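You operate a simulated robot arm through the tools that you are given. There is no shell and no other tool.

You run a simulated robot arm. Do the job below in one go: nothing can be reset, and whatever is moved stays where it is left.

JOB
Count the purple notes, then band them in green and put them back.
Fine: at counter 24; one band; the dial ends at green; the note counter and the banding machine stay on.

Only the result counts: the job must be done as asked and must still hold three seconds after the hand-in. Knocking over, shifting, dropping, spilling or breaking anything else fails it.

ROBOT AND FRAMES
A 6-joint arm with a fingered hand, fixed in place. Base frame: the origin is at the foot of the arm, x ahead of it, y to its left, z up; the work surface is at about z = 0.78. Readings come in m, rad, newtons and seconds.
With the tool pointing down near the work surface it reaches from about 0.18 to 0.9 m from the base axis. Its first joint turns from -2.897 to 2.897 rad. Payload 5 kg.
The tool frame sits at the grasp point between the pads (the TCP): z along the fingers, y along the line on which they close. The tips reach 0.037 m beyond it. The gripper opens to 0.124 m. The gripper's body begins 0.043 m behind the TCP. The gripper is a hand of 3 fingers: y runs from the thumb to the fingers, the wrist lies at [-0.021, -0.125, -0.215] in the tool frame, and closing takes about 1.5 s.
Orientation is told as [roll, pitch, yaw] about the base's x, y, z axes, in that order, counted from this pose: with the fingers straight down and the wrist toward the robot, the tool's x, y and z point along [0, 1, 0], [1, 0, 0] and [0, 0, -1] of the base frame.

CONTROLS
- The arm moves only by the tool servo_tool. Its argument "series" is a list of rows, each an object of numbers (a shift or turn left out is 0, a gripper value left out holds the last): "dx", "dy", "dz": the shift along the base's x, y, z in cm; "wx", "wy", "wz": the turn, a rotation vector about the base's x, y, z in rad. In form: [{"dx": .., "dy": .., "dz": .., "wx": .., "wy": .., "wz": ..}, ...]. A call has 1 to 20 rows; each row shifts and turns the commanded pose from where the row before left it. "jaw" is the closure, from 0 (fully open) to 1 (shut), set as the call begins (left out, the last holds). Each row takes 0.2 s and may step no farther than 0.05 m and 0.15 rad from the row before; otherwise, or with a gripper value out of range, the whole call is refused. A pose out of reach is approached as far as the arm can. The call stops where the force on the tool passes 60 N (or 10 N more than at its start, if that is more) or the arm is blocked; 0.2 s more then pass. The fingers move at their own pace (about 0.072 m/s each) and stop on an object; they squeeze with about 27 N. The grip force told is the motor's: it shows also when the fingers shut on nothing. Time passes only in rows, and 0.2 s behind the last, so rows that do not move let the fingers close. It gives the time, the measured TCP pose, the force on the tool (base axes), the opening and the grip force at its end, in the units of the frame above (readings bear some noise), with the torque about the TCP (base axes, N m) and any sound that the robot's microphone picked up.
- Cameras (640 x 400 px; columns grow to the right, rows downward): "scene" is fixed at [0.4016, -0.6493, 1.5565]; the picture's right is [0.88, -0.47, 0.00], its down [-0.33, -0.63, -0.71] and it looks along [0.33, 0.63, -0.71] (base axes); focal length 325 px, centre (320, 200). "wrist" rides on the gripper at [0.072, -0.104, -0.154] in the tool frame; the picture's right is [-0.83, 0.26, -0.49], its down [-0.51, -0.72, 0.47] and it looks along [-0.23, 0.64, 0.73] (tool axes); focal length 243 px, centre (320, 200). There is no depth. A picture from a camera that has moved, and an enlarged one, comes with that camera's place and axes in the base frame and with its lens.
- camera(camera): a new picture of that camera. No time passes.
- curl_fingers(index, middle, thumb_bend, thumb_turn): sets how far each is bent, from 0 (flat) to 100 (curled in); at 30 the hand is open as for a grip, at 70 the pads meet at the TCP. One left out holds its place. A second passes; each finger stops where it meets its share of the squeeze, and holds until it gets a number again. A gripper value or a shape takes the hand back. It gives what a move gives, with no picture; readings hold the bend of each and the force on the fingers (four entries, about 0 where the hand has none), thumb and palm. thumb_turn goes from beside the hand (0) to across from the fingers (100), as for a grip.
- preshape(shape): the hand has 3 fingers and takes this shape, open, in about a second: jaw (thumb against the fingers, like two jaws); tri (thumb and two fingers); tip (a fingertip pinch); poke (one finger out to press); point (the index stretched); flat (the hand flat); cup (the hand cupped); fist (a fist). The gripper value then closes the fingers along that shape, each until it touches; the sizes above hold for jaw. It gives what a move gives, with no picture.
- zoom(camera, box): a new picture of the part [left, top, right, bottom] of that camera's present view, enlarged. No time passes.
- job_done(): hands the job in; it is judged then, once.

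Places have to be worked out from the pictures, the camera data and where the tool is seen. Open the gripper and draw the arm clear of the work before you hand the job in, unless the task says otherwise.

The tools are called after ">>>" as name(argument=value, ...) on one line, values as JSON. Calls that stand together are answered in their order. servo_tool: Moves the arm, as the interface text tells. Its arguments: {"type":"object","properties":{"series":{"type":"array","items":{"type":"object","properties":{"dx":{"type":"number"},"dy":{"type":"number"},"dz":{"type":"number"},"wx":{"type":"number"},"wy":{"type":"number"},"wz":{"type":"number"}}}},"jaw":{"type":"number"}},"required":["series"]} The other tools are called the same way: preshape (shape) gives the hand a shape; curl_fingers (index, middle, thumb_bend, thumb_turn) moves the fingers one by one; camera (camera) takes a picture; zoom (camera, box) takes an enlarged picture of a part of a camera's view; job_done () hands the job in.

At the start:

```text
time: 0.0
ee_pos: [0.7447, -0.0066, 1.1301]
tcp_rot: [0.001, -0.001, -0.001]
ft_force: [-0.8, -0.3, -0.2]
torque: [-0.01, -0.03, 0.0]
gripper_width: 0.1236
gripper_force: 0.1
shape: jaw
bend: [30.0, 30.0, 30.0, 98.0]
finger forces: [0.0, 0.0, 0.0, 0.0, 0.1, 0.0]
```

scene: 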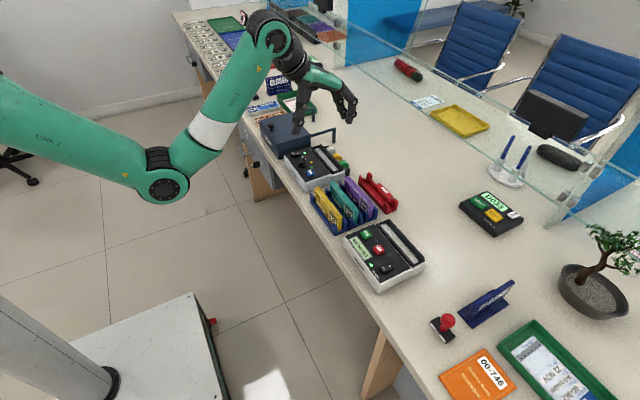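
wrist: 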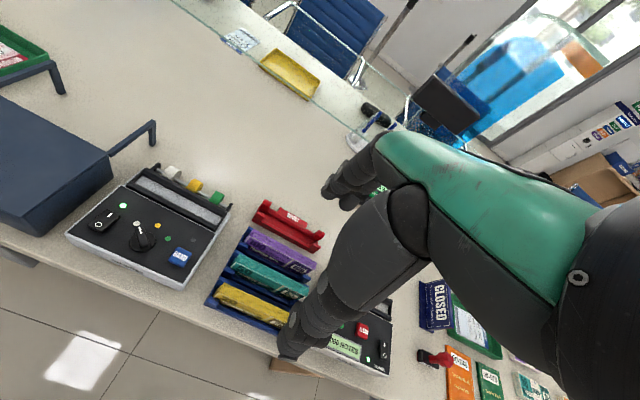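

I start with enlarged views of the work area, to read the machines and find the notes.

>>> zoom(camera="scene", box=[240, 100, 440, 225])

>>> zoom(camera="scene", box=[320, 180, 480, 300])

>>> zoom(camera="wrist", box=[50, 150, 250, 300])

>>> zoom(camera="wrist", box=[200, 190, 400, 380])

```text
3.20 times, centred on (340, 162) of scene
camera zoom: at [0.4016, -0.6493, 1.5565], right [0.88, -0.47, 0.0], down [-0.33, -0.63, -0.71], along [0.33, 0.63, -0.71], focal length 1041 px, centre (256, 320)
```

zoom: 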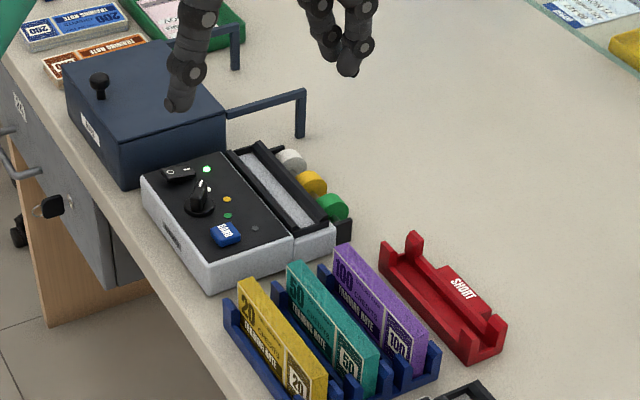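

```text
3.33 times, centred on (400, 240) of scene
camera zoom: at [0.4016, -0.6493, 1.5565], right [0.88, -0.47, 0.0], down [-0.33, -0.63, -0.71], along [0.33, 0.63, -0.71], focal length 1085 px, centre (53, 67)
```

zoom: 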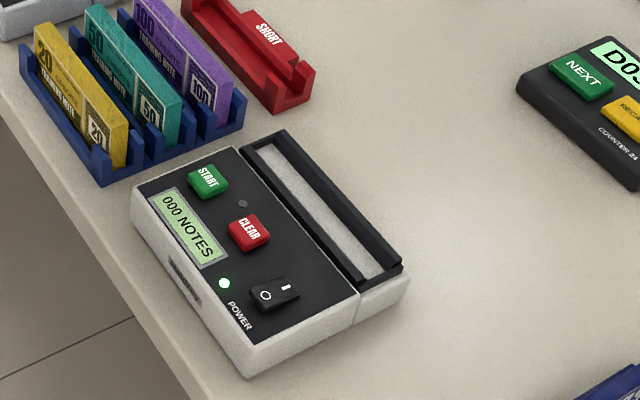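

```text
2.67 times, centred on (150, 225) of wrist
camera zoom: at [0.6392, 0.0646, 1.2839], right [0.26, -0.83, 0.49], down [-0.72, -0.51, -0.47], along [0.64, -0.23, -0.73], focal length 647 px, centre (773, 133)
```

zoom: 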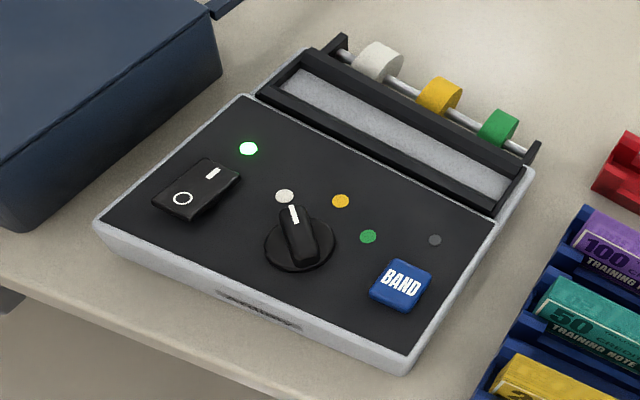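

```text
2.11 times, centred on (300, 285) of wrist
camera zoom: at [0.6392, 0.0646, 1.2839], right [0.26, -0.83, 0.49], down [-0.72, -0.51, -0.47], along [0.64, -0.23, -0.73], focal length 511 px, centre (362, 21)
```

zoom: 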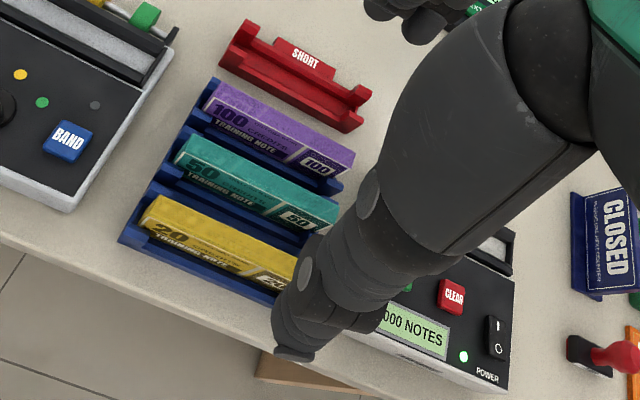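

The purple bundle stands in a blue rack with a counter and banding machine either side. I look at the other labels on the counter before planning.

>>> zoom(camera="scene", box=[440, 170, 560, 250])

>>> zoom(camera="scene", box=[170, 0, 370, 130])

>>> zoom(camera="scene", box=[420, 270, 640, 400])

>>> zoom(camera="scene", box=[270, 135, 350, 190])

>>> zoom(camera="scene", box=[300, 160, 410, 240])

```text
5.00 times, centred on (500, 210) of scene
camera zoom: at [0.4016, -0.6493, 1.5565], right [0.88, -0.47, 0.0], down [-0.33, -0.63, -0.71], along [0.33, 0.63, -0.71], focal length 1627 px, centre (-580, 150)
```

zoom: 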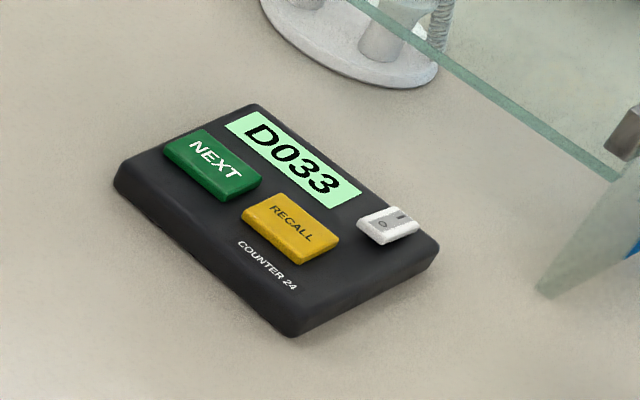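

```text
3.08 times, centred on (270, 65) of scene
camera zoom: at [0.4016, -0.6493, 1.5565], right [0.88, -0.47, 0.0], down [-0.33, -0.63, -0.71], along [0.33, 0.63, -0.71], focal length 1001 px, centre (474, 615)
```

zoom: 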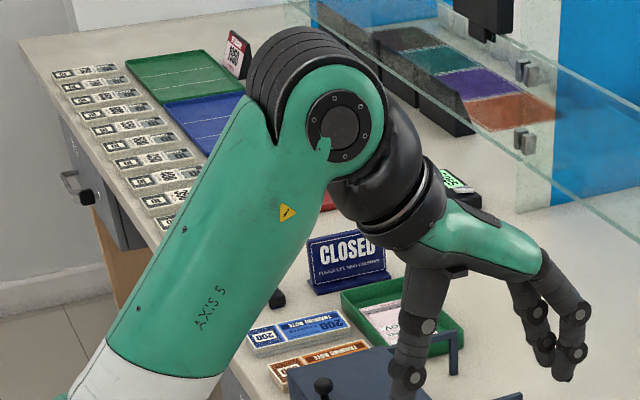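

```text
2.91 times, centred on (530, 335) of scene
camera zoom: at [0.4016, -0.6493, 1.5565], right [0.88, -0.47, 0.0], down [-0.33, -0.63, -0.71], along [0.33, 0.63, -0.71], focal length 947 px, centre (-291, -193)
```

zoom: 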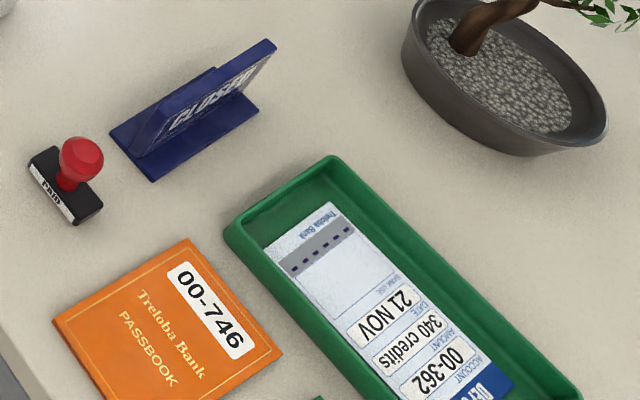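

```text
7.27 times, centred on (310, 162) of scene
camera zoom: at [0.4016, -0.6493, 1.5565], right [0.88, -0.47, 0.0], down [-0.33, -0.63, -0.71], along [0.33, 0.63, -0.71], focal length 2367 px, centre (393, 473)
```

zoom: 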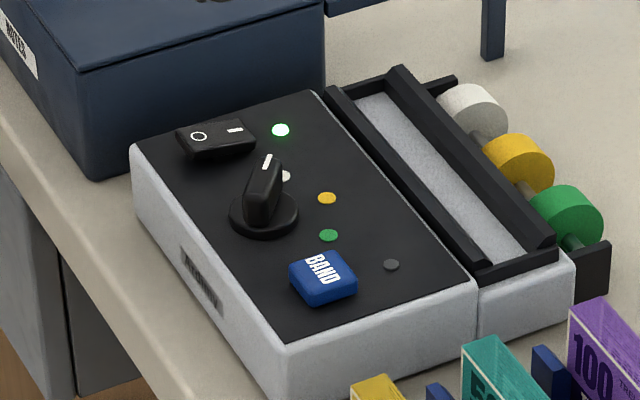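

```text
5.00 times, centred on (355, 200) of scene
camera zoom: at [0.4016, -0.6493, 1.5565], right [0.88, -0.47, 0.0], down [-0.33, -0.63, -0.71], along [0.33, 0.63, -0.71], focal length 1627 px, centre (145, 200)
```

zoom: 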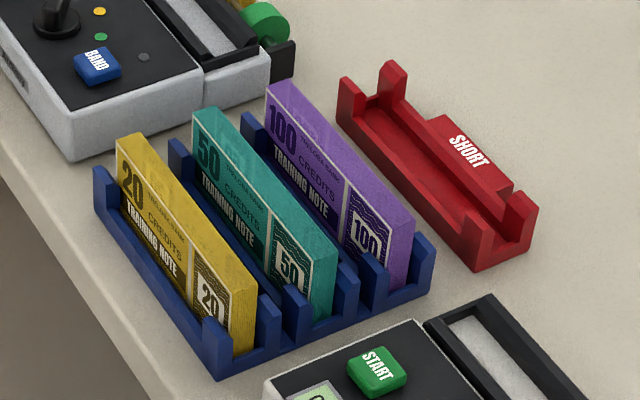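

Triangulating the two views, the purple bundle stands upright, about 15 mm thick. It spans y -0.11 to 0.034, x 0.857 to 0.873, with its top near z 0.843. I move the hand back and to the right to look at the note counter and the rack without the fingers in the way.

>>> servo_tool(series=[{"dx": -3, "dy": -3, "dz": 0}, {"dx": -3, "dy": -4, "dz": 0}, {"dx": -3, "dy": -4}, {"dx": -3, "dy": -4}, {"dy": -4}, {"dy": -4}, {"dy": -3}])

>>> camera(camera="wrist")

>>> camera(camera="scene")

```text
time: 1.6
ee_pos: [0.6244, -0.2673, 1.1294]
tcp_rot: [0.0, -0.001, 0.0]
ft_force: [0.0, 0.3, 0.2]
torque: [0.01, -0.02, 0.01]
gripper_width: 0.1238
gripper_force: 0.0
shape: jaw
bend: [30.0, 30.0, 30.0, 98.0]
finger forces: [0.0, 0.0, 0.0, 0.0, 0.1, 0.0]
```

```text
taken
camera wrist: at [0.5192, -0.196, 1.284], right [0.26, -0.83, 0.49], down [-0.72, -0.51, -0.47], along [0.64, -0.23, -0.73], focal length 243 px, centre (320, 200)
```

wrist: 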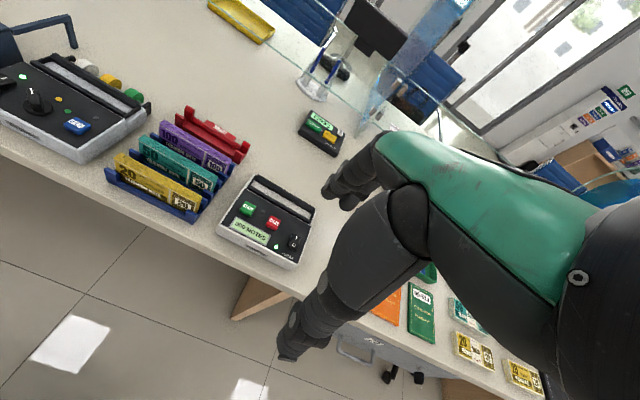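

```text
taken
```

scene: 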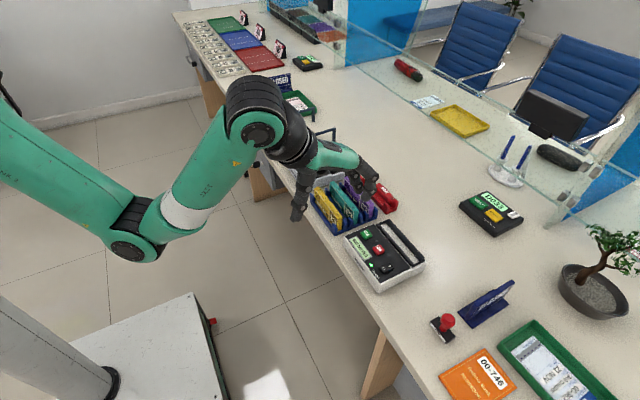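

The counter and rack are now clear in the wrist view. I enlarge both.

>>> zoom(camera="wrist", box=[200, 160, 330, 275])

>>> zoom(camera="wrist", box=[90, 95, 260, 230])

>>> zoom(camera="wrist", box=[0, 40, 160, 170])

>>> zoom(camera="scene", box=[340, 210, 430, 295])

>>> zoom(camera="scene", box=[240, 40, 340, 120])

```text
3.48 times, centred on (265, 218) of wrist
camera zoom: at [0.5192, -0.196, 1.284], right [0.26, -0.83, 0.49], down [-0.72, -0.51, -0.47], along [0.64, -0.23, -0.73], focal length 844 px, centre (511, 139)
```

zoom: 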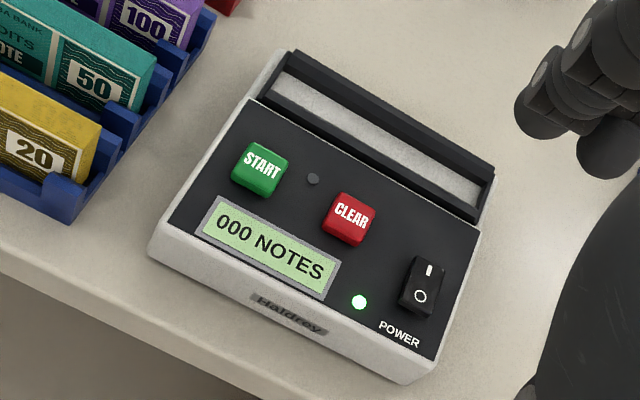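

```text
2.96 times, centred on (175, 162) of wrist
camera zoom: at [0.5192, -0.196, 1.284], right [0.26, -0.83, 0.49], down [-0.72, -0.51, -0.47], along [0.64, -0.23, -0.73], focal length 719 px, centre (750, 311)
```

zoom: 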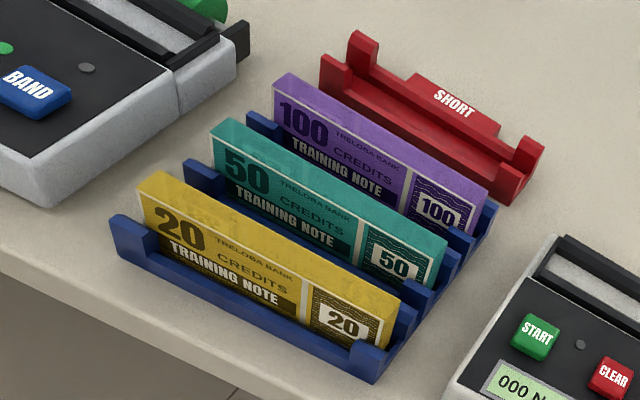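

```text
3.08 times, centred on (80, 105) of wrist
camera zoom: at [0.5192, -0.196, 1.284], right [0.26, -0.83, 0.49], down [-0.72, -0.51, -0.47], along [0.64, -0.23, -0.73], focal length 746 px, centre (1058, 492)
```

zoom: 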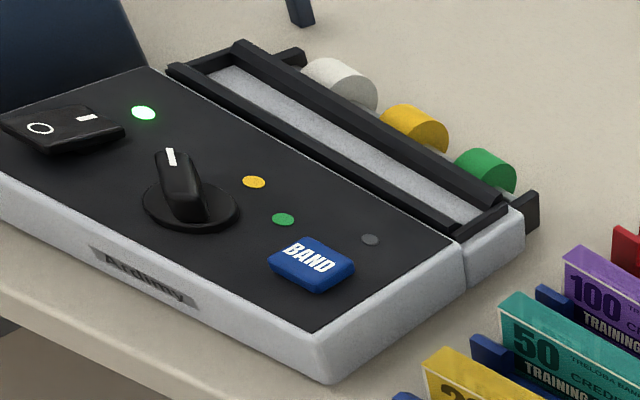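

```text
4.71 times, centred on (385, 252) of scene
camera zoom: at [0.4016, -0.6493, 1.5565], right [0.88, -0.47, 0.0], down [-0.33, -0.63, -0.71], along [0.33, 0.63, -0.71], focal length 1532 px, centre (14, -47)
```

zoom: 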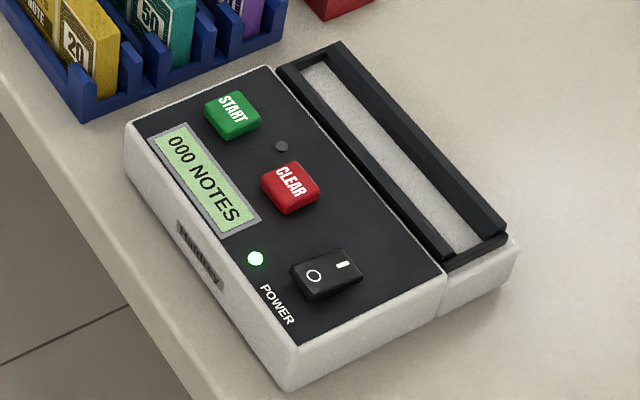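

```text
5.00 times, centred on (290, 80) of scene
camera zoom: at [0.4016, -0.6493, 1.5565], right [0.88, -0.47, 0.0], down [-0.33, -0.63, -0.71], along [0.33, 0.63, -0.71], focal length 1627 px, centre (470, 800)
```

zoom: 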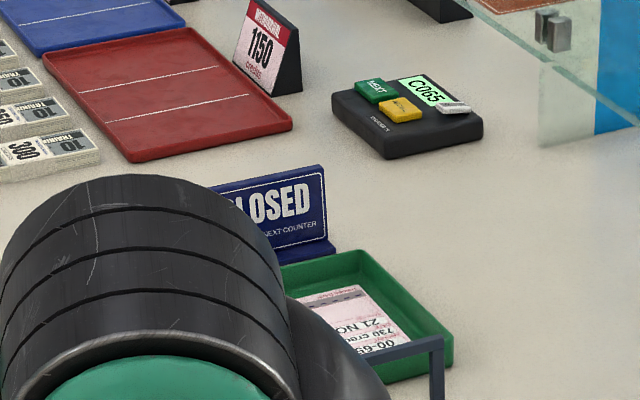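

Triangulation puts START's top at about (0.7925, -0.195, 0.835). The counter hopper frame spans x 0.839 to 0.884 and y -0.336 to -0.175, and the banding slot looks identical, centred near (0.862, 0.174). I zoom harder on the slot depth and the rack's structure.

>>> zoom(camera="scene", box=[380, 210, 430, 270])

>>> zoom(camera="wrist", box=[250, 165, 320, 225])

>>> zoom(camera="wrist", box=[150, 105, 260, 190])

>>> zoom(camera="wrist", box=[260, 120, 420, 370])

>>> zoom(camera="scene", box=[280, 125, 390, 225])

```text
6.67 times, centred on (405, 240) of scene
camera zoom: at [0.4016, -0.6493, 1.5565], right [0.88, -0.47, 0.0], down [-0.33, -0.63, -0.71], along [0.33, 0.63, -0.71], focal length 2170 px, centre (-247, -67)
```

zoom: 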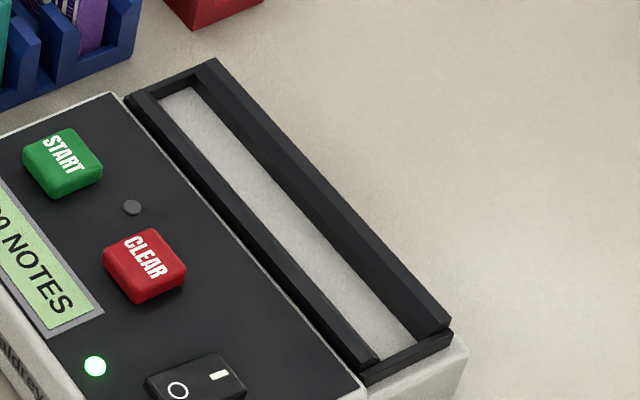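

```text
6.67 times, centred on (285, 195) of wrist
camera zoom: at [0.5192, -0.196, 1.284], right [0.26, -0.83, 0.49], down [-0.72, -0.51, -0.47], along [0.64, -0.23, -0.73], focal length 1618 px, centre (553, 233)
```

zoom: 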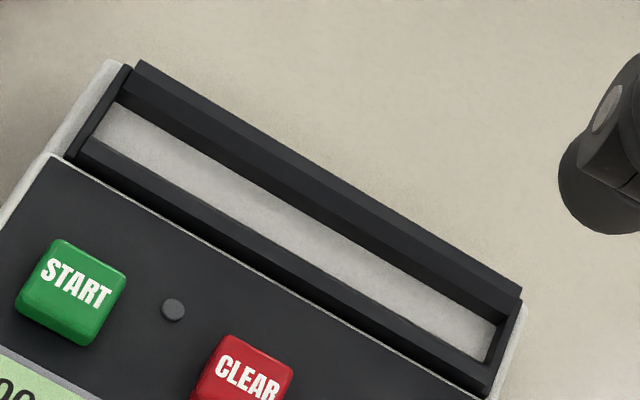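

```text
4.71 times, centred on (205, 148) of wrist
camera zoom: at [0.5192, -0.196, 1.284], right [0.26, -0.83, 0.49], down [-0.72, -0.51, -0.47], along [0.64, -0.23, -0.73], focal length 1142 px, centre (861, 447)
```

zoom: 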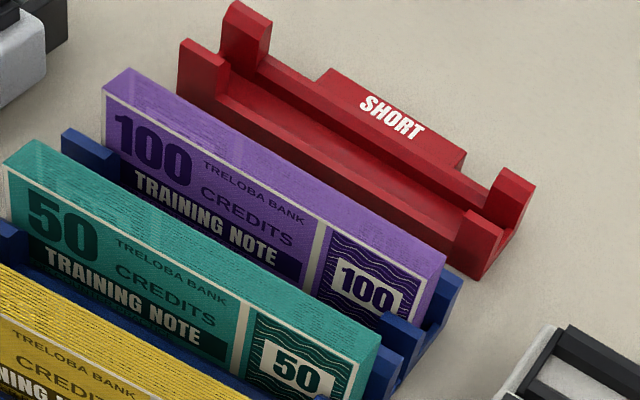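

```text
1.60 times, centred on (340, 245) of wrist
camera zoom: at [0.5192, -0.196, 1.284], right [0.26, -0.83, 0.49], down [-0.72, -0.51, -0.47], along [0.64, -0.23, -0.73], focal length 388 px, centre (288, 128)
```

zoom: 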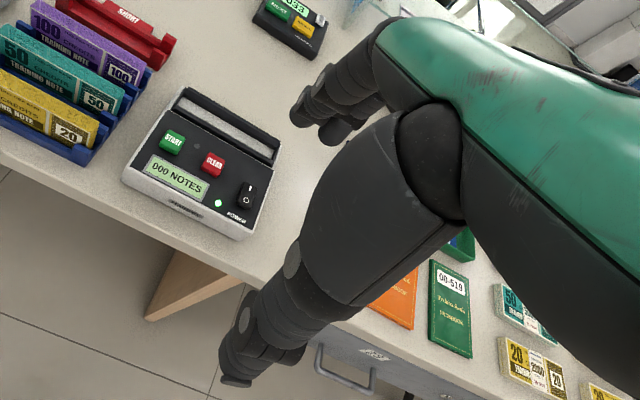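

```text
4.00 times, centred on (335, 175) of scene
camera zoom: at [0.4016, -0.6493, 1.5565], right [0.88, -0.47, 0.0], down [-0.33, -0.63, -0.71], along [0.33, 0.63, -0.71], focal length 1302 px, centre (260, 300)
```

zoom: 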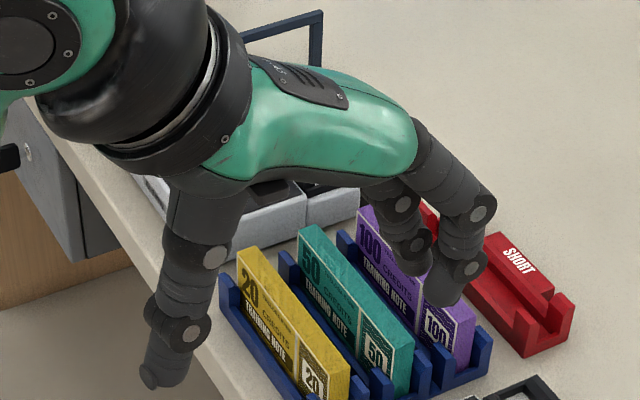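

The slot floor is only about 12 mm below its side bars, so a gripped bundle can be stood in it upright. I test how the fingers look partly closed, here in free space.

>>> servo_tool(series=[{}, {}, {}, {}, {}, {}], jaw=0.65)

>>> zoom(camera="scene", box=[280, 125, 390, 225])

>>> zoom(camera="wrist", box=[240, 120, 480, 370])

```text
time: 3.0
ee_pos: [0.6243, -0.2674, 1.1302]
tcp_rot: [0.0, 0.0, -0.001]
ft_force: [-0.1, -0.7, 0.4]
torque: [-0.03, 0.0, -0.02]
gripper_width: 0.0438
gripper_force: 0.0
shape: jaw
bend: [74.0, 51.0, 73.0, 100.0]
finger forces: [0.1, 0.1, 0.0, 0.0, 0.1, 0.0]
```

```text
4.00 times, centred on (335, 175) of scene
camera zoom: at [0.4016, -0.6493, 1.5565], right [0.88, -0.47, 0.0], down [-0.33, -0.63, -0.71], along [0.33, 0.63, -0.71], focal length 1302 px, centre (260, 300)
```

zoom: 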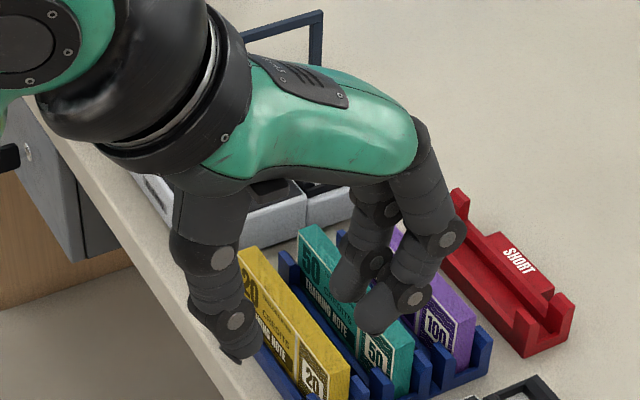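

```text
1.60 times, centred on (360, 245) of wrist
camera zoom: at [0.5194, -0.1956, 1.2841], right [0.26, -0.83, 0.49], down [-0.72, -0.51, -0.47], along [0.64, -0.23, -0.73], focal length 388 px, centre (256, 128)
```

zoom: 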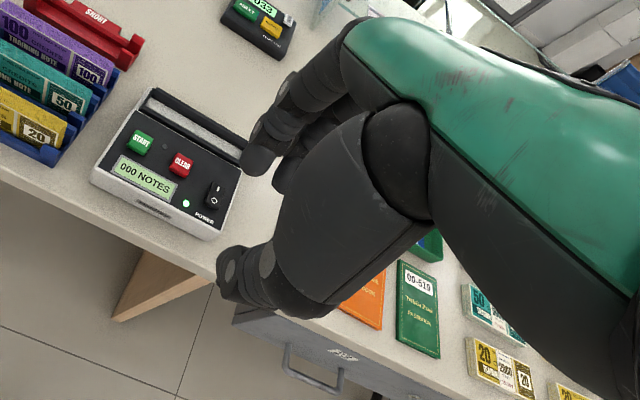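

The fingers slope inward while the thumb stays nearly vertical, so the thumb fits the gap beside the teal bundle. I close a bit further and look again.

>>> servo_tool(series=[{}, {}, {}, {}], jaw=0.85)

>>> zoom(camera="scene", box=[295, 145, 375, 220])

>>> servo_tool(series=[{}, {}, {}, {}], jaw=0.7)

>>> zoom(camera="scene", box=[295, 145, 375, 220])

```text
time: 4.0
ee_pos: [0.6243, -0.2674, 1.1308]
tcp_rot: [0.001, -0.001, -0.001]
ft_force: [0.8, 0.1, -1.0]
torque: [-0.01, 0.01, -0.04]
gripper_width: 0.0189
gripper_force: 0.0
shape: jaw
bend: [73.0, 61.0, 74.0, 100.0]
finger forces: [0.0, 0.0, 0.0, 0.0, 0.0, 0.0]
```

```text
5.33 times, centred on (335, 182) of scene
camera zoom: at [0.4016, -0.6493, 1.5565], right [0.88, -0.47, 0.0], down [-0.33, -0.63, -0.71], along [0.33, 0.63, -0.71], focal length 1736 px, centre (240, 293)
```

zoom: 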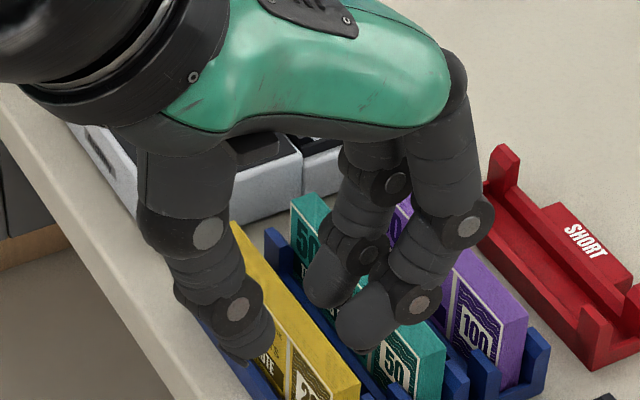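

```text
time: 5.0
ee_pos: [0.6243, -0.2679, 1.1303]
tcp_rot: [0.0, 0.001, 0.0]
ft_force: [0.6, 0.5, 0.5]
torque: [-0.02, 0.02, 0.02]
gripper_width: 0.0363
gripper_force: 0.0
shape: jaw
bend: [74.0, 54.0, 74.0, 100.0]
finger forces: [0.0, 0.0, 0.0, 0.0, 0.0, 0.0]
```

```text
5.33 times, centred on (335, 182) of scene
camera zoom: at [0.4016, -0.6493, 1.5565], right [0.88, -0.47, 0.0], down [-0.33, -0.63, -0.71], along [0.33, 0.63, -0.71], focal length 1736 px, centre (240, 293)
```

zoom: 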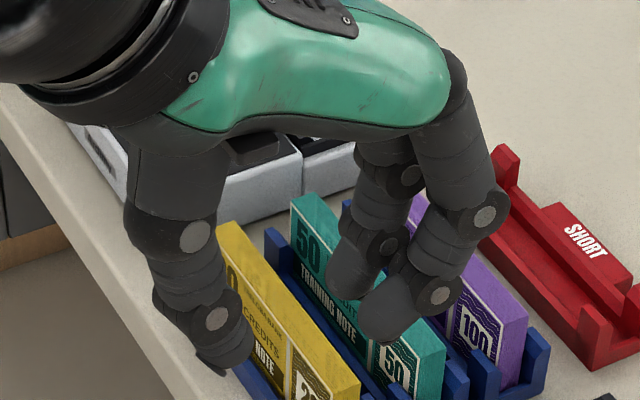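

The readings match the pictures: jaw 0.7 gives about a 36 mm gap. I carry the hand over to above the purple bundle, staying high.

>>> servo_tool(series=[{"dx": 3.05, "dy": 2.85, "dz": -1}, {"dx": 3.05, "dy": 2.85, "dz": -1}, {"dx": 3.05, "dy": 2.85, "dz": -1}, {"dx": 3.05, "dy": 2.85, "dz": -1}, {"dx": 3.05, "dy": 2.85, "dz": -1}, {"dx": 3.05, "dy": 2.85, "dz": -1}, {"dx": 3.05, "dy": 2.85, "dz": -1}, {"dx": 3.05, "dy": 2.9, "dz": -1}, {"dz": -4}, {"dz": -4}, {"dz": -4}, {}], jaw=0.65)

>>> camera(camera="wrist")

>>> zoom(camera="scene", box=[290, 110, 430, 230])

```text
time: 7.6
ee_pos: [0.8682, -0.0385, 0.9313]
tcp_rot: [0.0, 0.0, -0.002]
ft_force: [0.2, 0.5, 0.2]
torque: [0.0, -0.02, 0.0]
gripper_width: 0.0432
gripper_force: 0.1
shape: jaw
bend: [74.0, 51.0, 73.0, 100.0]
finger forces: [0.0, 0.0, 0.0, 0.0, 0.0, 0.0]
```

```text
taken
camera wrist: at [0.7639, 0.0332, 1.085], right [0.26, -0.83, 0.49], down [-0.72, -0.51, -0.47], along [0.64, -0.23, -0.73], focal length 243 px, centre (320, 200)
```

wrist: 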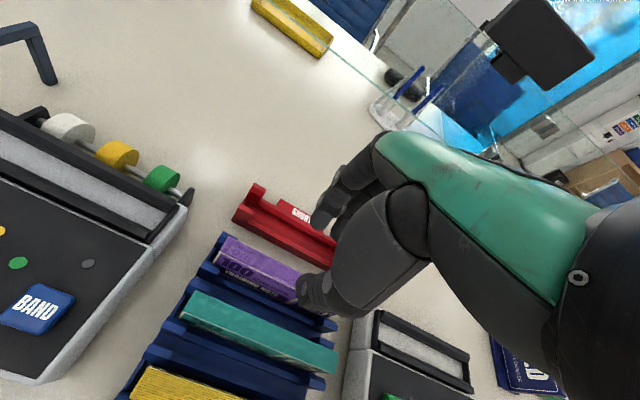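

```text
3.33 times, centred on (360, 170) of scene
camera zoom: at [0.4016, -0.6493, 1.5565], right [0.88, -0.47, 0.0], down [-0.33, -0.63, -0.71], along [0.33, 0.63, -0.71], focal length 1085 px, centre (187, 300)
```

zoom: 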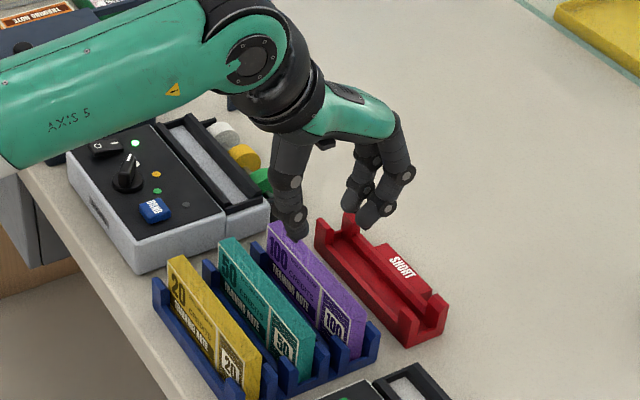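

The hand is above the bundle. I zoom in with the wrist camera to re-measure the bundle, its neighbour and the thumb.

>>> zoom(camera="wrist", box=[170, 180, 370, 380])

>>> zoom(camera="wrist", box=[280, 150, 400, 330])

>>> zoom(camera="scene", box=[330, 140, 390, 220])

```text
2.00 times, centred on (270, 280) of wrist
camera zoom: at [0.7639, 0.0332, 1.085], right [0.26, -0.83, 0.49], down [-0.72, -0.51, -0.47], along [0.64, -0.23, -0.73], focal length 485 px, centre (420, 40)
```

zoom: 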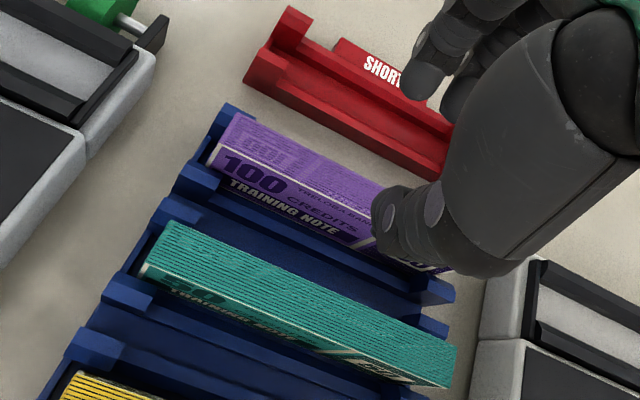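

```text
2.22 times, centred on (340, 240) of wrist
camera zoom: at [0.7639, 0.0332, 1.085], right [0.26, -0.83, 0.49], down [-0.72, -0.51, -0.47], along [0.64, -0.23, -0.73], focal length 539 px, centre (276, 111)
```

zoom: 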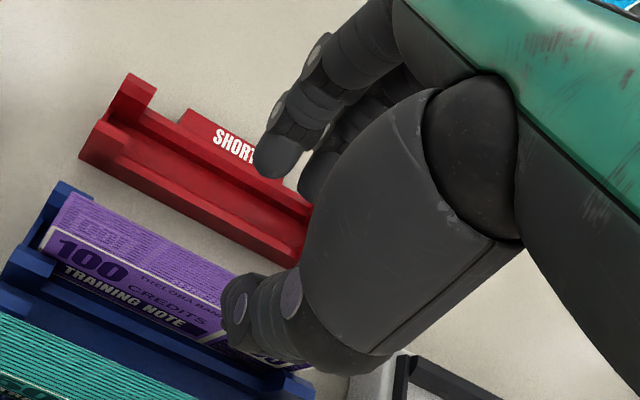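

```text
5.00 times, centred on (360, 180) of scene
camera zoom: at [0.4016, -0.6493, 1.5565], right [0.88, -0.47, 0.0], down [-0.33, -0.63, -0.71], along [0.33, 0.63, -0.71], focal length 1627 px, centre (120, 300)
```

zoom: 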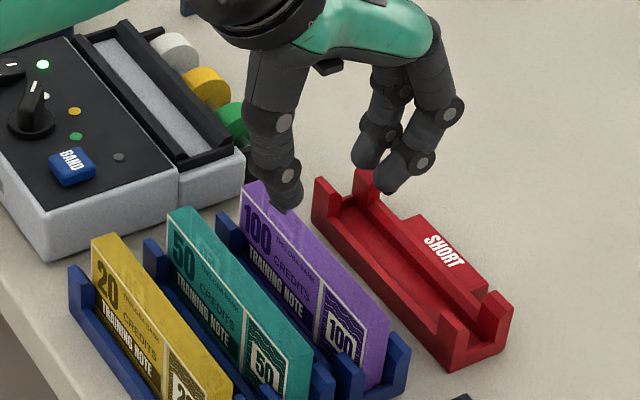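

From this close view the purple bundle's top is about z 0.846 and its front about x 0.85, which differs a little from the scene estimate. I enlarge its visible end for a sharper fix.

>>> zoom(camera="wrist", box=[200, 225, 300, 305])

>>> zoom(camera="wrist", box=[300, 250, 360, 310])

>>> zoom(camera="scene", box=[340, 165, 420, 225])

```text
5.00 times, centred on (250, 265) of wrist
camera zoom: at [0.7639, 0.0332, 1.085], right [0.26, -0.83, 0.49], down [-0.72, -0.51, -0.47], along [0.64, -0.23, -0.73], focal length 1213 px, centre (670, -125)
```

zoom: 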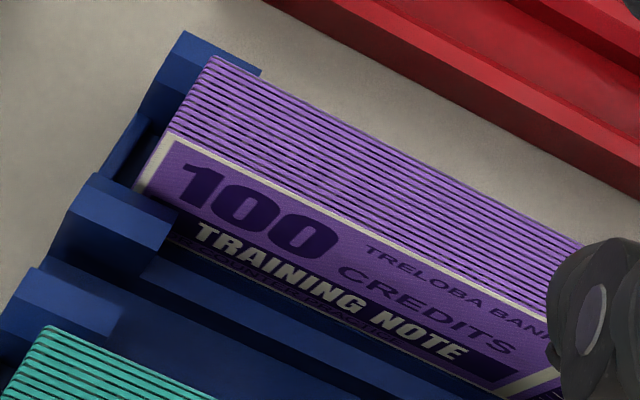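

```text
6.67 times, centred on (330, 280) of wrist
camera zoom: at [0.7639, 0.0332, 1.085], right [0.26, -0.83, 0.49], down [-0.72, -0.51, -0.47], along [0.64, -0.23, -0.73], focal length 1618 px, centre (253, -333)
```

zoom: 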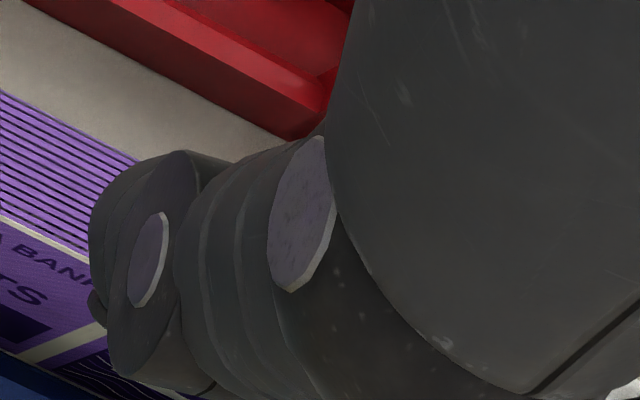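

```text
6.67 times, centred on (380, 195) of scene
camera zoom: at [0.4016, -0.6493, 1.5565], right [0.88, -0.47, 0.0], down [-0.33, -0.63, -0.71], along [0.33, 0.63, -0.71], focal length 2170 px, centre (-80, 233)
```

zoom: 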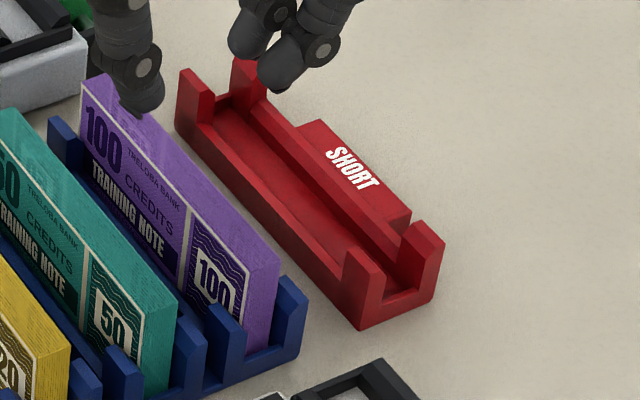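

The bundle's top now measures x 0.852 to 0.8695, with the teal's back face near 0.813, so the thumb at x of about 0.847 should sit centrally in the gap. I lower until the tips are just under the bundle's top edge, then look.

>>> servo_tool(series=[{"dz": -2}, {"dz": -2}, {"dz": -1.5}, {}])

>>> zoom(camera="wrist", box=[220, 180, 380, 340])

>>> zoom(camera="scene", box=[335, 160, 405, 220])

```text
time: 8.6
ee_pos: [0.8681, -0.0418, 0.8749]
tcp_rot: [0.001, 0.0, 0.0]
ft_force: [-0.3, -0.3, -0.1]
torque: [0.02, 0.03, 0.01]
gripper_width: 0.0429
gripper_force: 0.1
shape: jaw
bend: [74.0, 51.0, 73.0, 100.0]
finger forces: [0.0, 0.0, 0.0, 0.0, 0.0, 0.0]
```

```text
2.50 times, centred on (300, 260) of wrist
camera zoom: at [0.762, 0.0317, 1.0294], right [0.26, -0.83, 0.49], down [-0.72, -0.51, -0.47], along [0.64, -0.23, -0.73], focal length 606 px, centre (370, 50)
```

zoom: 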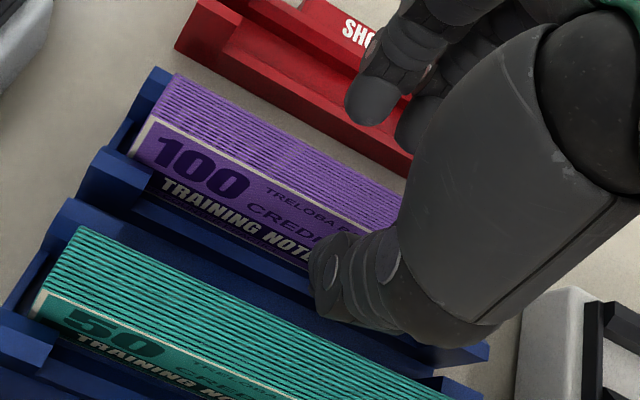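

```text
6.67 times, centred on (370, 190) of scene
camera zoom: at [0.4016, -0.6493, 1.5565], right [0.88, -0.47, 0.0], down [-0.33, -0.63, -0.71], along [0.33, 0.63, -0.71], focal length 2170 px, centre (-13, 267)
```

zoom: 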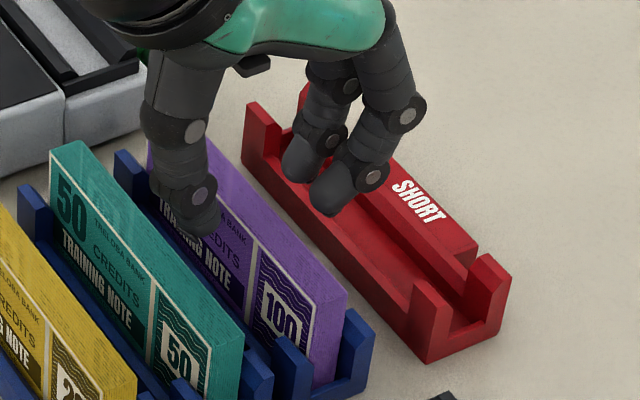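

The thumb tip is between the purple front face and the teal bundle, and the fingers are clear behind. I lower another 2 cm in small steps, watching the force.

>>> servo_tool(series=[{"dz": -0.7}, {"dz": -0.7}, {"dz": -0.6}, {}])

>>> zoom(camera="wrist", box=[220, 180, 380, 340])

>>> zoom(camera="scene", box=[335, 160, 405, 220])

```text
time: 9.6
ee_pos: [0.8679, -0.0403, 0.8548]
tcp_rot: [-0.001, 0.0, -0.002]
ft_force: [0.3, -0.1, -0.4]
torque: [-0.03, -0.01, 0.0]
gripper_width: 0.0432
gripper_force: 0.1
shape: jaw
bend: [74.0, 51.0, 73.0, 100.0]
finger forces: [0.1, 0.1, 0.0, 0.0, 0.3, 0.0]
```

```text
2.50 times, centred on (300, 260) of wrist
camera zoom: at [0.7625, 0.0324, 1.0084], right [0.26, -0.83, 0.49], down [-0.72, -0.51, -0.47], along [0.64, -0.23, -0.73], focal length 606 px, centre (370, 50)
```

zoom: 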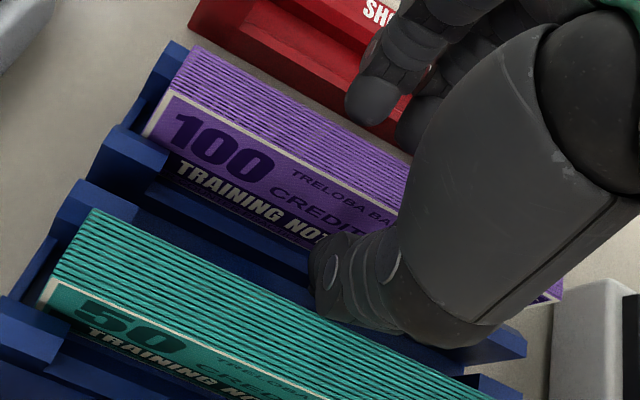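

```text
6.67 times, centred on (370, 190) of scene
camera zoom: at [0.4016, -0.6493, 1.5565], right [0.88, -0.47, 0.0], down [-0.33, -0.63, -0.71], along [0.33, 0.63, -0.71], focal length 2170 px, centre (-13, 267)
```

zoom: 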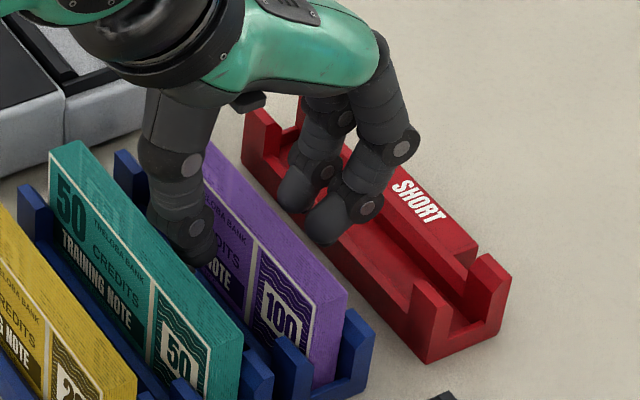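

Tips are 28 mm below the bundle's top with no contact. I narrow the gap while shifting the hand toward the robot to centre it on the bundle, keeping the thumb in place.

>>> servo_tool(series=[{"dx": -0.35}, {}], jaw=0.7)

>>> servo_tool(series=[{"dx": -0.35}, {}, {"dz": -0.5}, {}], jaw=0.755)

>>> zoom(camera="wrist", box=[220, 180, 380, 340])

>>> zoom(camera="scene", box=[335, 160, 405, 220])

```text
time: 10.2
ee_pos: [0.865, -0.0399, 0.8545]
tcp_rot: [0.0, 0.0, 0.0]
ft_force: [-0.3, 0.2, 0.6]
torque: [0.0, 0.01, 0.0]
gripper_width: 0.0375
gripper_force: 0.1
shape: jaw
bend: [74.0, 54.0, 74.0, 100.0]
finger forces: [0.2, 0.0, 0.0, 0.1, 0.3, 0.0]
```

```text
time: 11.2
ee_pos: [0.8616, -0.0388, 0.8493]
tcp_rot: [-0.003, -0.002, 0.0]
ft_force: [0.3, 0.3, 0.2]
torque: [-0.03, -0.02, 0.02]
gripper_width: 0.0309
gripper_force: 0.1
shape: jaw
bend: [73.0, 56.0, 74.0, 100.0]
finger forces: [0.0, 0.0, 0.0, 0.0, 0.2, 0.0]
```

```text
2.50 times, centred on (300, 260) of wrist
camera zoom: at [0.7562, 0.0334, 1.0036], right [0.26, -0.83, 0.49], down [-0.72, -0.51, -0.47], along [0.64, -0.23, -0.73], focal length 606 px, centre (370, 50)
```

zoom: 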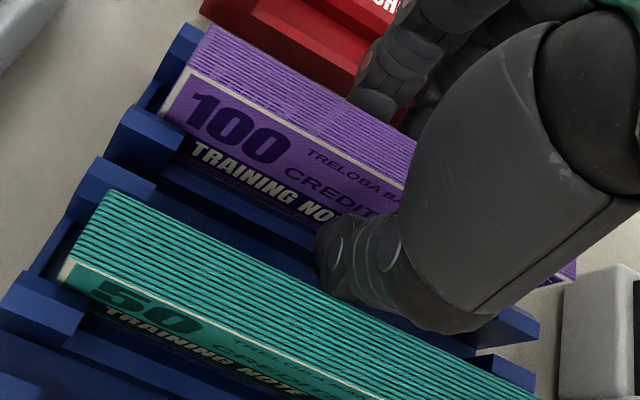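

```text
6.67 times, centred on (370, 190) of scene
camera zoom: at [0.4016, -0.6493, 1.5565], right [0.88, -0.47, 0.0], down [-0.33, -0.63, -0.71], along [0.33, 0.63, -0.71], focal length 2170 px, centre (-13, 267)
```

zoom: 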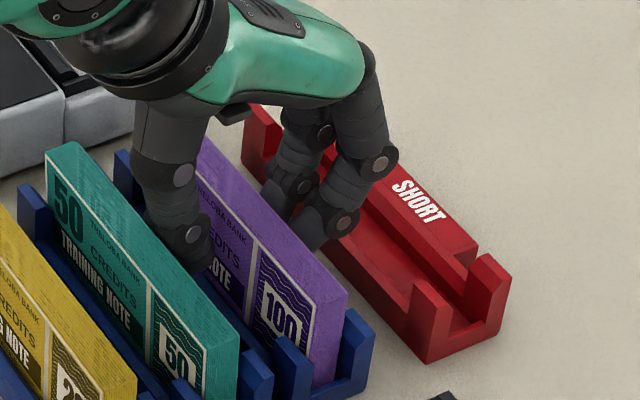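

The thumb's knuckle now sits very close to the teal bundle, so I ease 2 mm away from it and close on the purple bundle.

>>> servo_tool(series=[{"dx": 0.2}, {}, {}, {}, {}, {}, {}], jaw=1.0)

>>> zoom(camera="wrist", box=[220, 180, 380, 340])

>>> zoom(camera="scene", box=[335, 160, 405, 220])

```text
time: 12.8
ee_pos: [0.8631, -0.0382, 0.8497]
tcp_rot: [-0.001, 0.001, 0.0]
ft_force: [0.1, -0.2, 0.5]
torque: [0.01, -0.03, 0.03]
gripper_width: 0.0123
gripper_force: 27.0
shape: jaw
bend: [72.0, 65.0, 73.0, 100.0]
finger forces: [15.7, 8.4, 0.1, 0.0, 24.1, 0.0]
```

```text
2.50 times, centred on (300, 260) of wrist
camera zoom: at [0.7585, 0.0334, 1.0036], right [0.26, -0.83, 0.49], down [-0.72, -0.51, -0.47], along [0.64, -0.23, -0.73], focal length 606 px, centre (370, 50)
```

zoom: 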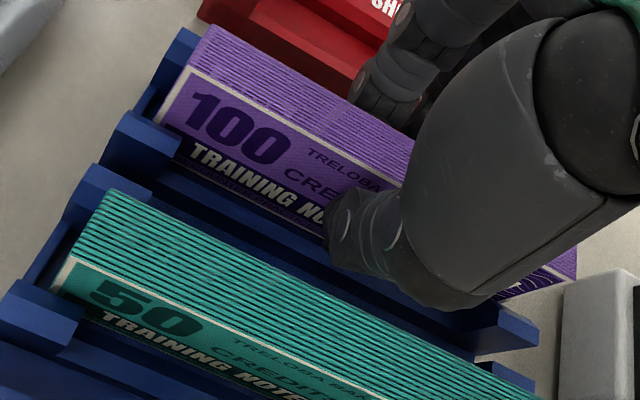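

```text
6.67 times, centred on (370, 190) of scene
camera zoom: at [0.4016, -0.6493, 1.5565], right [0.88, -0.47, 0.0], down [-0.33, -0.63, -0.71], along [0.33, 0.63, -0.71], focal length 2170 px, centre (-13, 267)
```

zoom: 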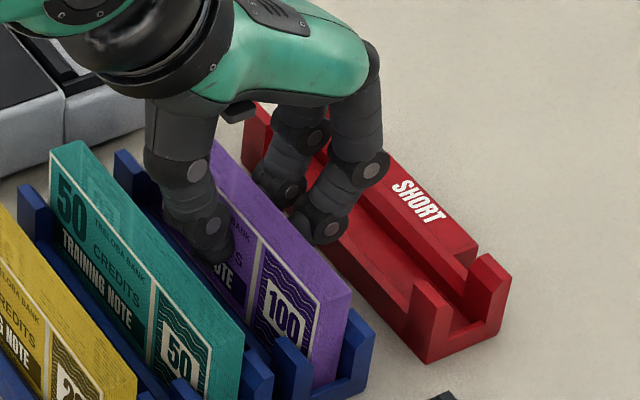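

The bundle is held with 27 N, and the teal one has settled back to its place. I lift slowly straight up.

>>> servo_tool(series=[{"dz": 0.5}, {"dz": 1}, {"dz": 1.5}, {"dz": 2}, {"dz": 2.5}, {"dz": 2.5}, {}])

>>> zoom(camera="scene", box=[300, 120, 420, 220])

>>> zoom(camera="wrist", box=[180, 150, 420, 370])

```text
time: 14.4
ee_pos: [0.863, -0.0406, 0.9496]
tcp_rot: [0.001, 0.0, 0.001]
ft_force: [-0.8, -0.1, -1.0]
torque: [0.02, 0.04, 0.0]
gripper_width: 0.0124
gripper_force: 26.8
shape: jaw
bend: [72.0, 65.0, 73.0, 100.0]
finger forces: [15.7, 8.5, 0.0, 0.0, 24.0, 0.0]
```

```text
4.00 times, centred on (360, 170) of scene
camera zoom: at [0.4016, -0.6493, 1.5565], right [0.88, -0.47, 0.0], down [-0.33, -0.63, -0.71], along [0.33, 0.63, -0.71], focal length 1302 px, centre (160, 320)
```

zoom: 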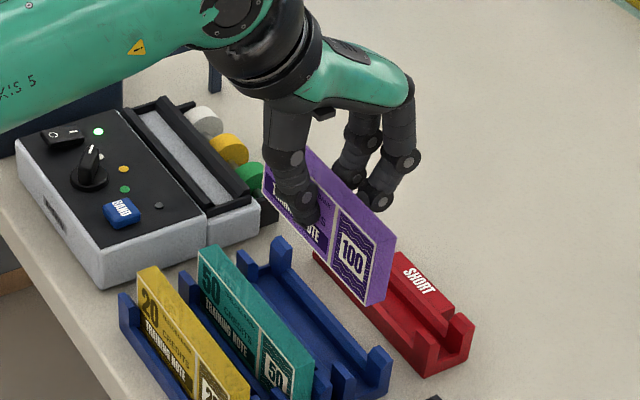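

```text
1.82 times, centred on (300, 260) of wrist
camera zoom: at [0.7586, 0.0323, 1.1036], right [0.26, -0.83, 0.49], down [-0.72, -0.51, -0.47], along [0.64, -0.23, -0.73], focal length 441 px, centre (356, 91)
```

zoom: 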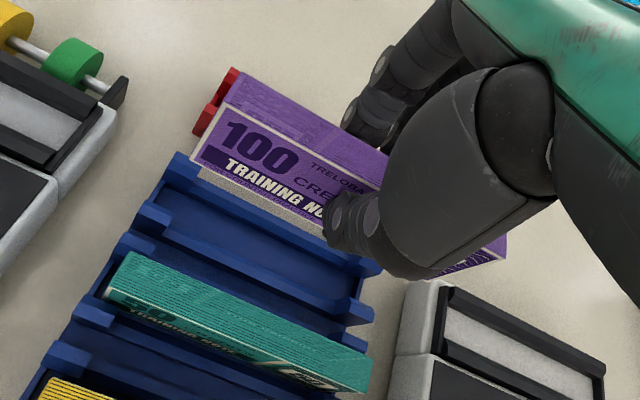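

The bundle is free of the rack and held level. I carry it sideways at this height to above the counter's hopper.

>>> servo_tool(series=[{"dy": -3}, {"dy": -4}, {"dy": -4}, {"dy": -4}, {"dy": -4}, {"dy": -2.7}, {}])

>>> camera(camera="wrist")

>>> zoom(camera="scene", box=[330, 150, 450, 290])

```text
time: 16.0
ee_pos: [0.8631, -0.2571, 0.9505]
tcp_rot: [-0.001, 0.001, 0.0]
ft_force: [-0.3, 0.4, -1.1]
torque: [0.02, 0.03, 0.01]
gripper_width: 0.0121
gripper_force: 26.6
shape: jaw
bend: [72.0, 65.0, 73.0, 100.0]
finger forces: [15.6, 8.4, 0.1, 0.0, 24.1, 0.0]
```

```text
taken
camera wrist: at [0.7586, -0.1847, 1.1043], right [0.26, -0.83, 0.49], down [-0.72, -0.51, -0.47], along [0.64, -0.23, -0.73], focal length 243 px, centre (320, 200)
```

wrist: 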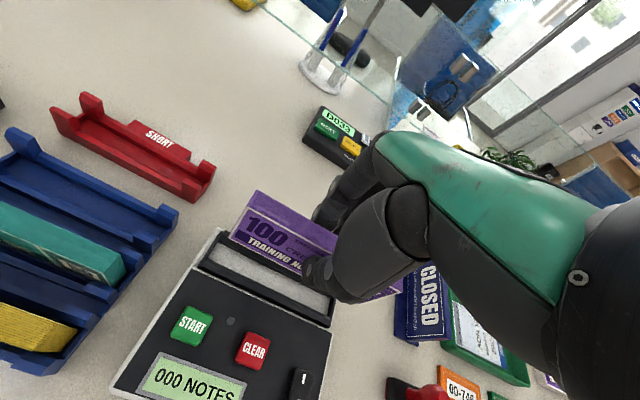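

```text
2.86 times, centred on (390, 220) of scene
camera zoom: at [0.4016, -0.6493, 1.5565], right [0.88, -0.47, 0.0], down [-0.33, -0.63, -0.71], along [0.33, 0.63, -0.71], focal length 930 px, centre (120, 143)
```

zoom: 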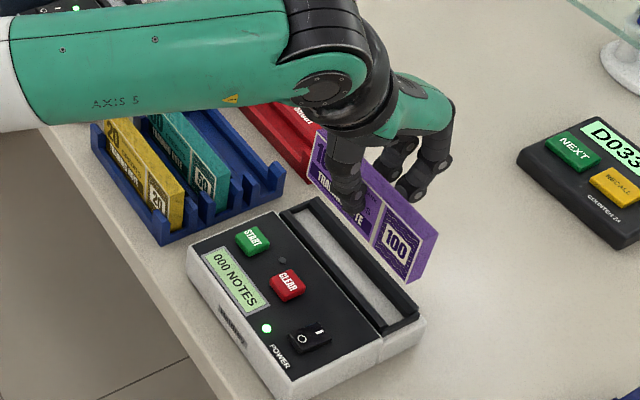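

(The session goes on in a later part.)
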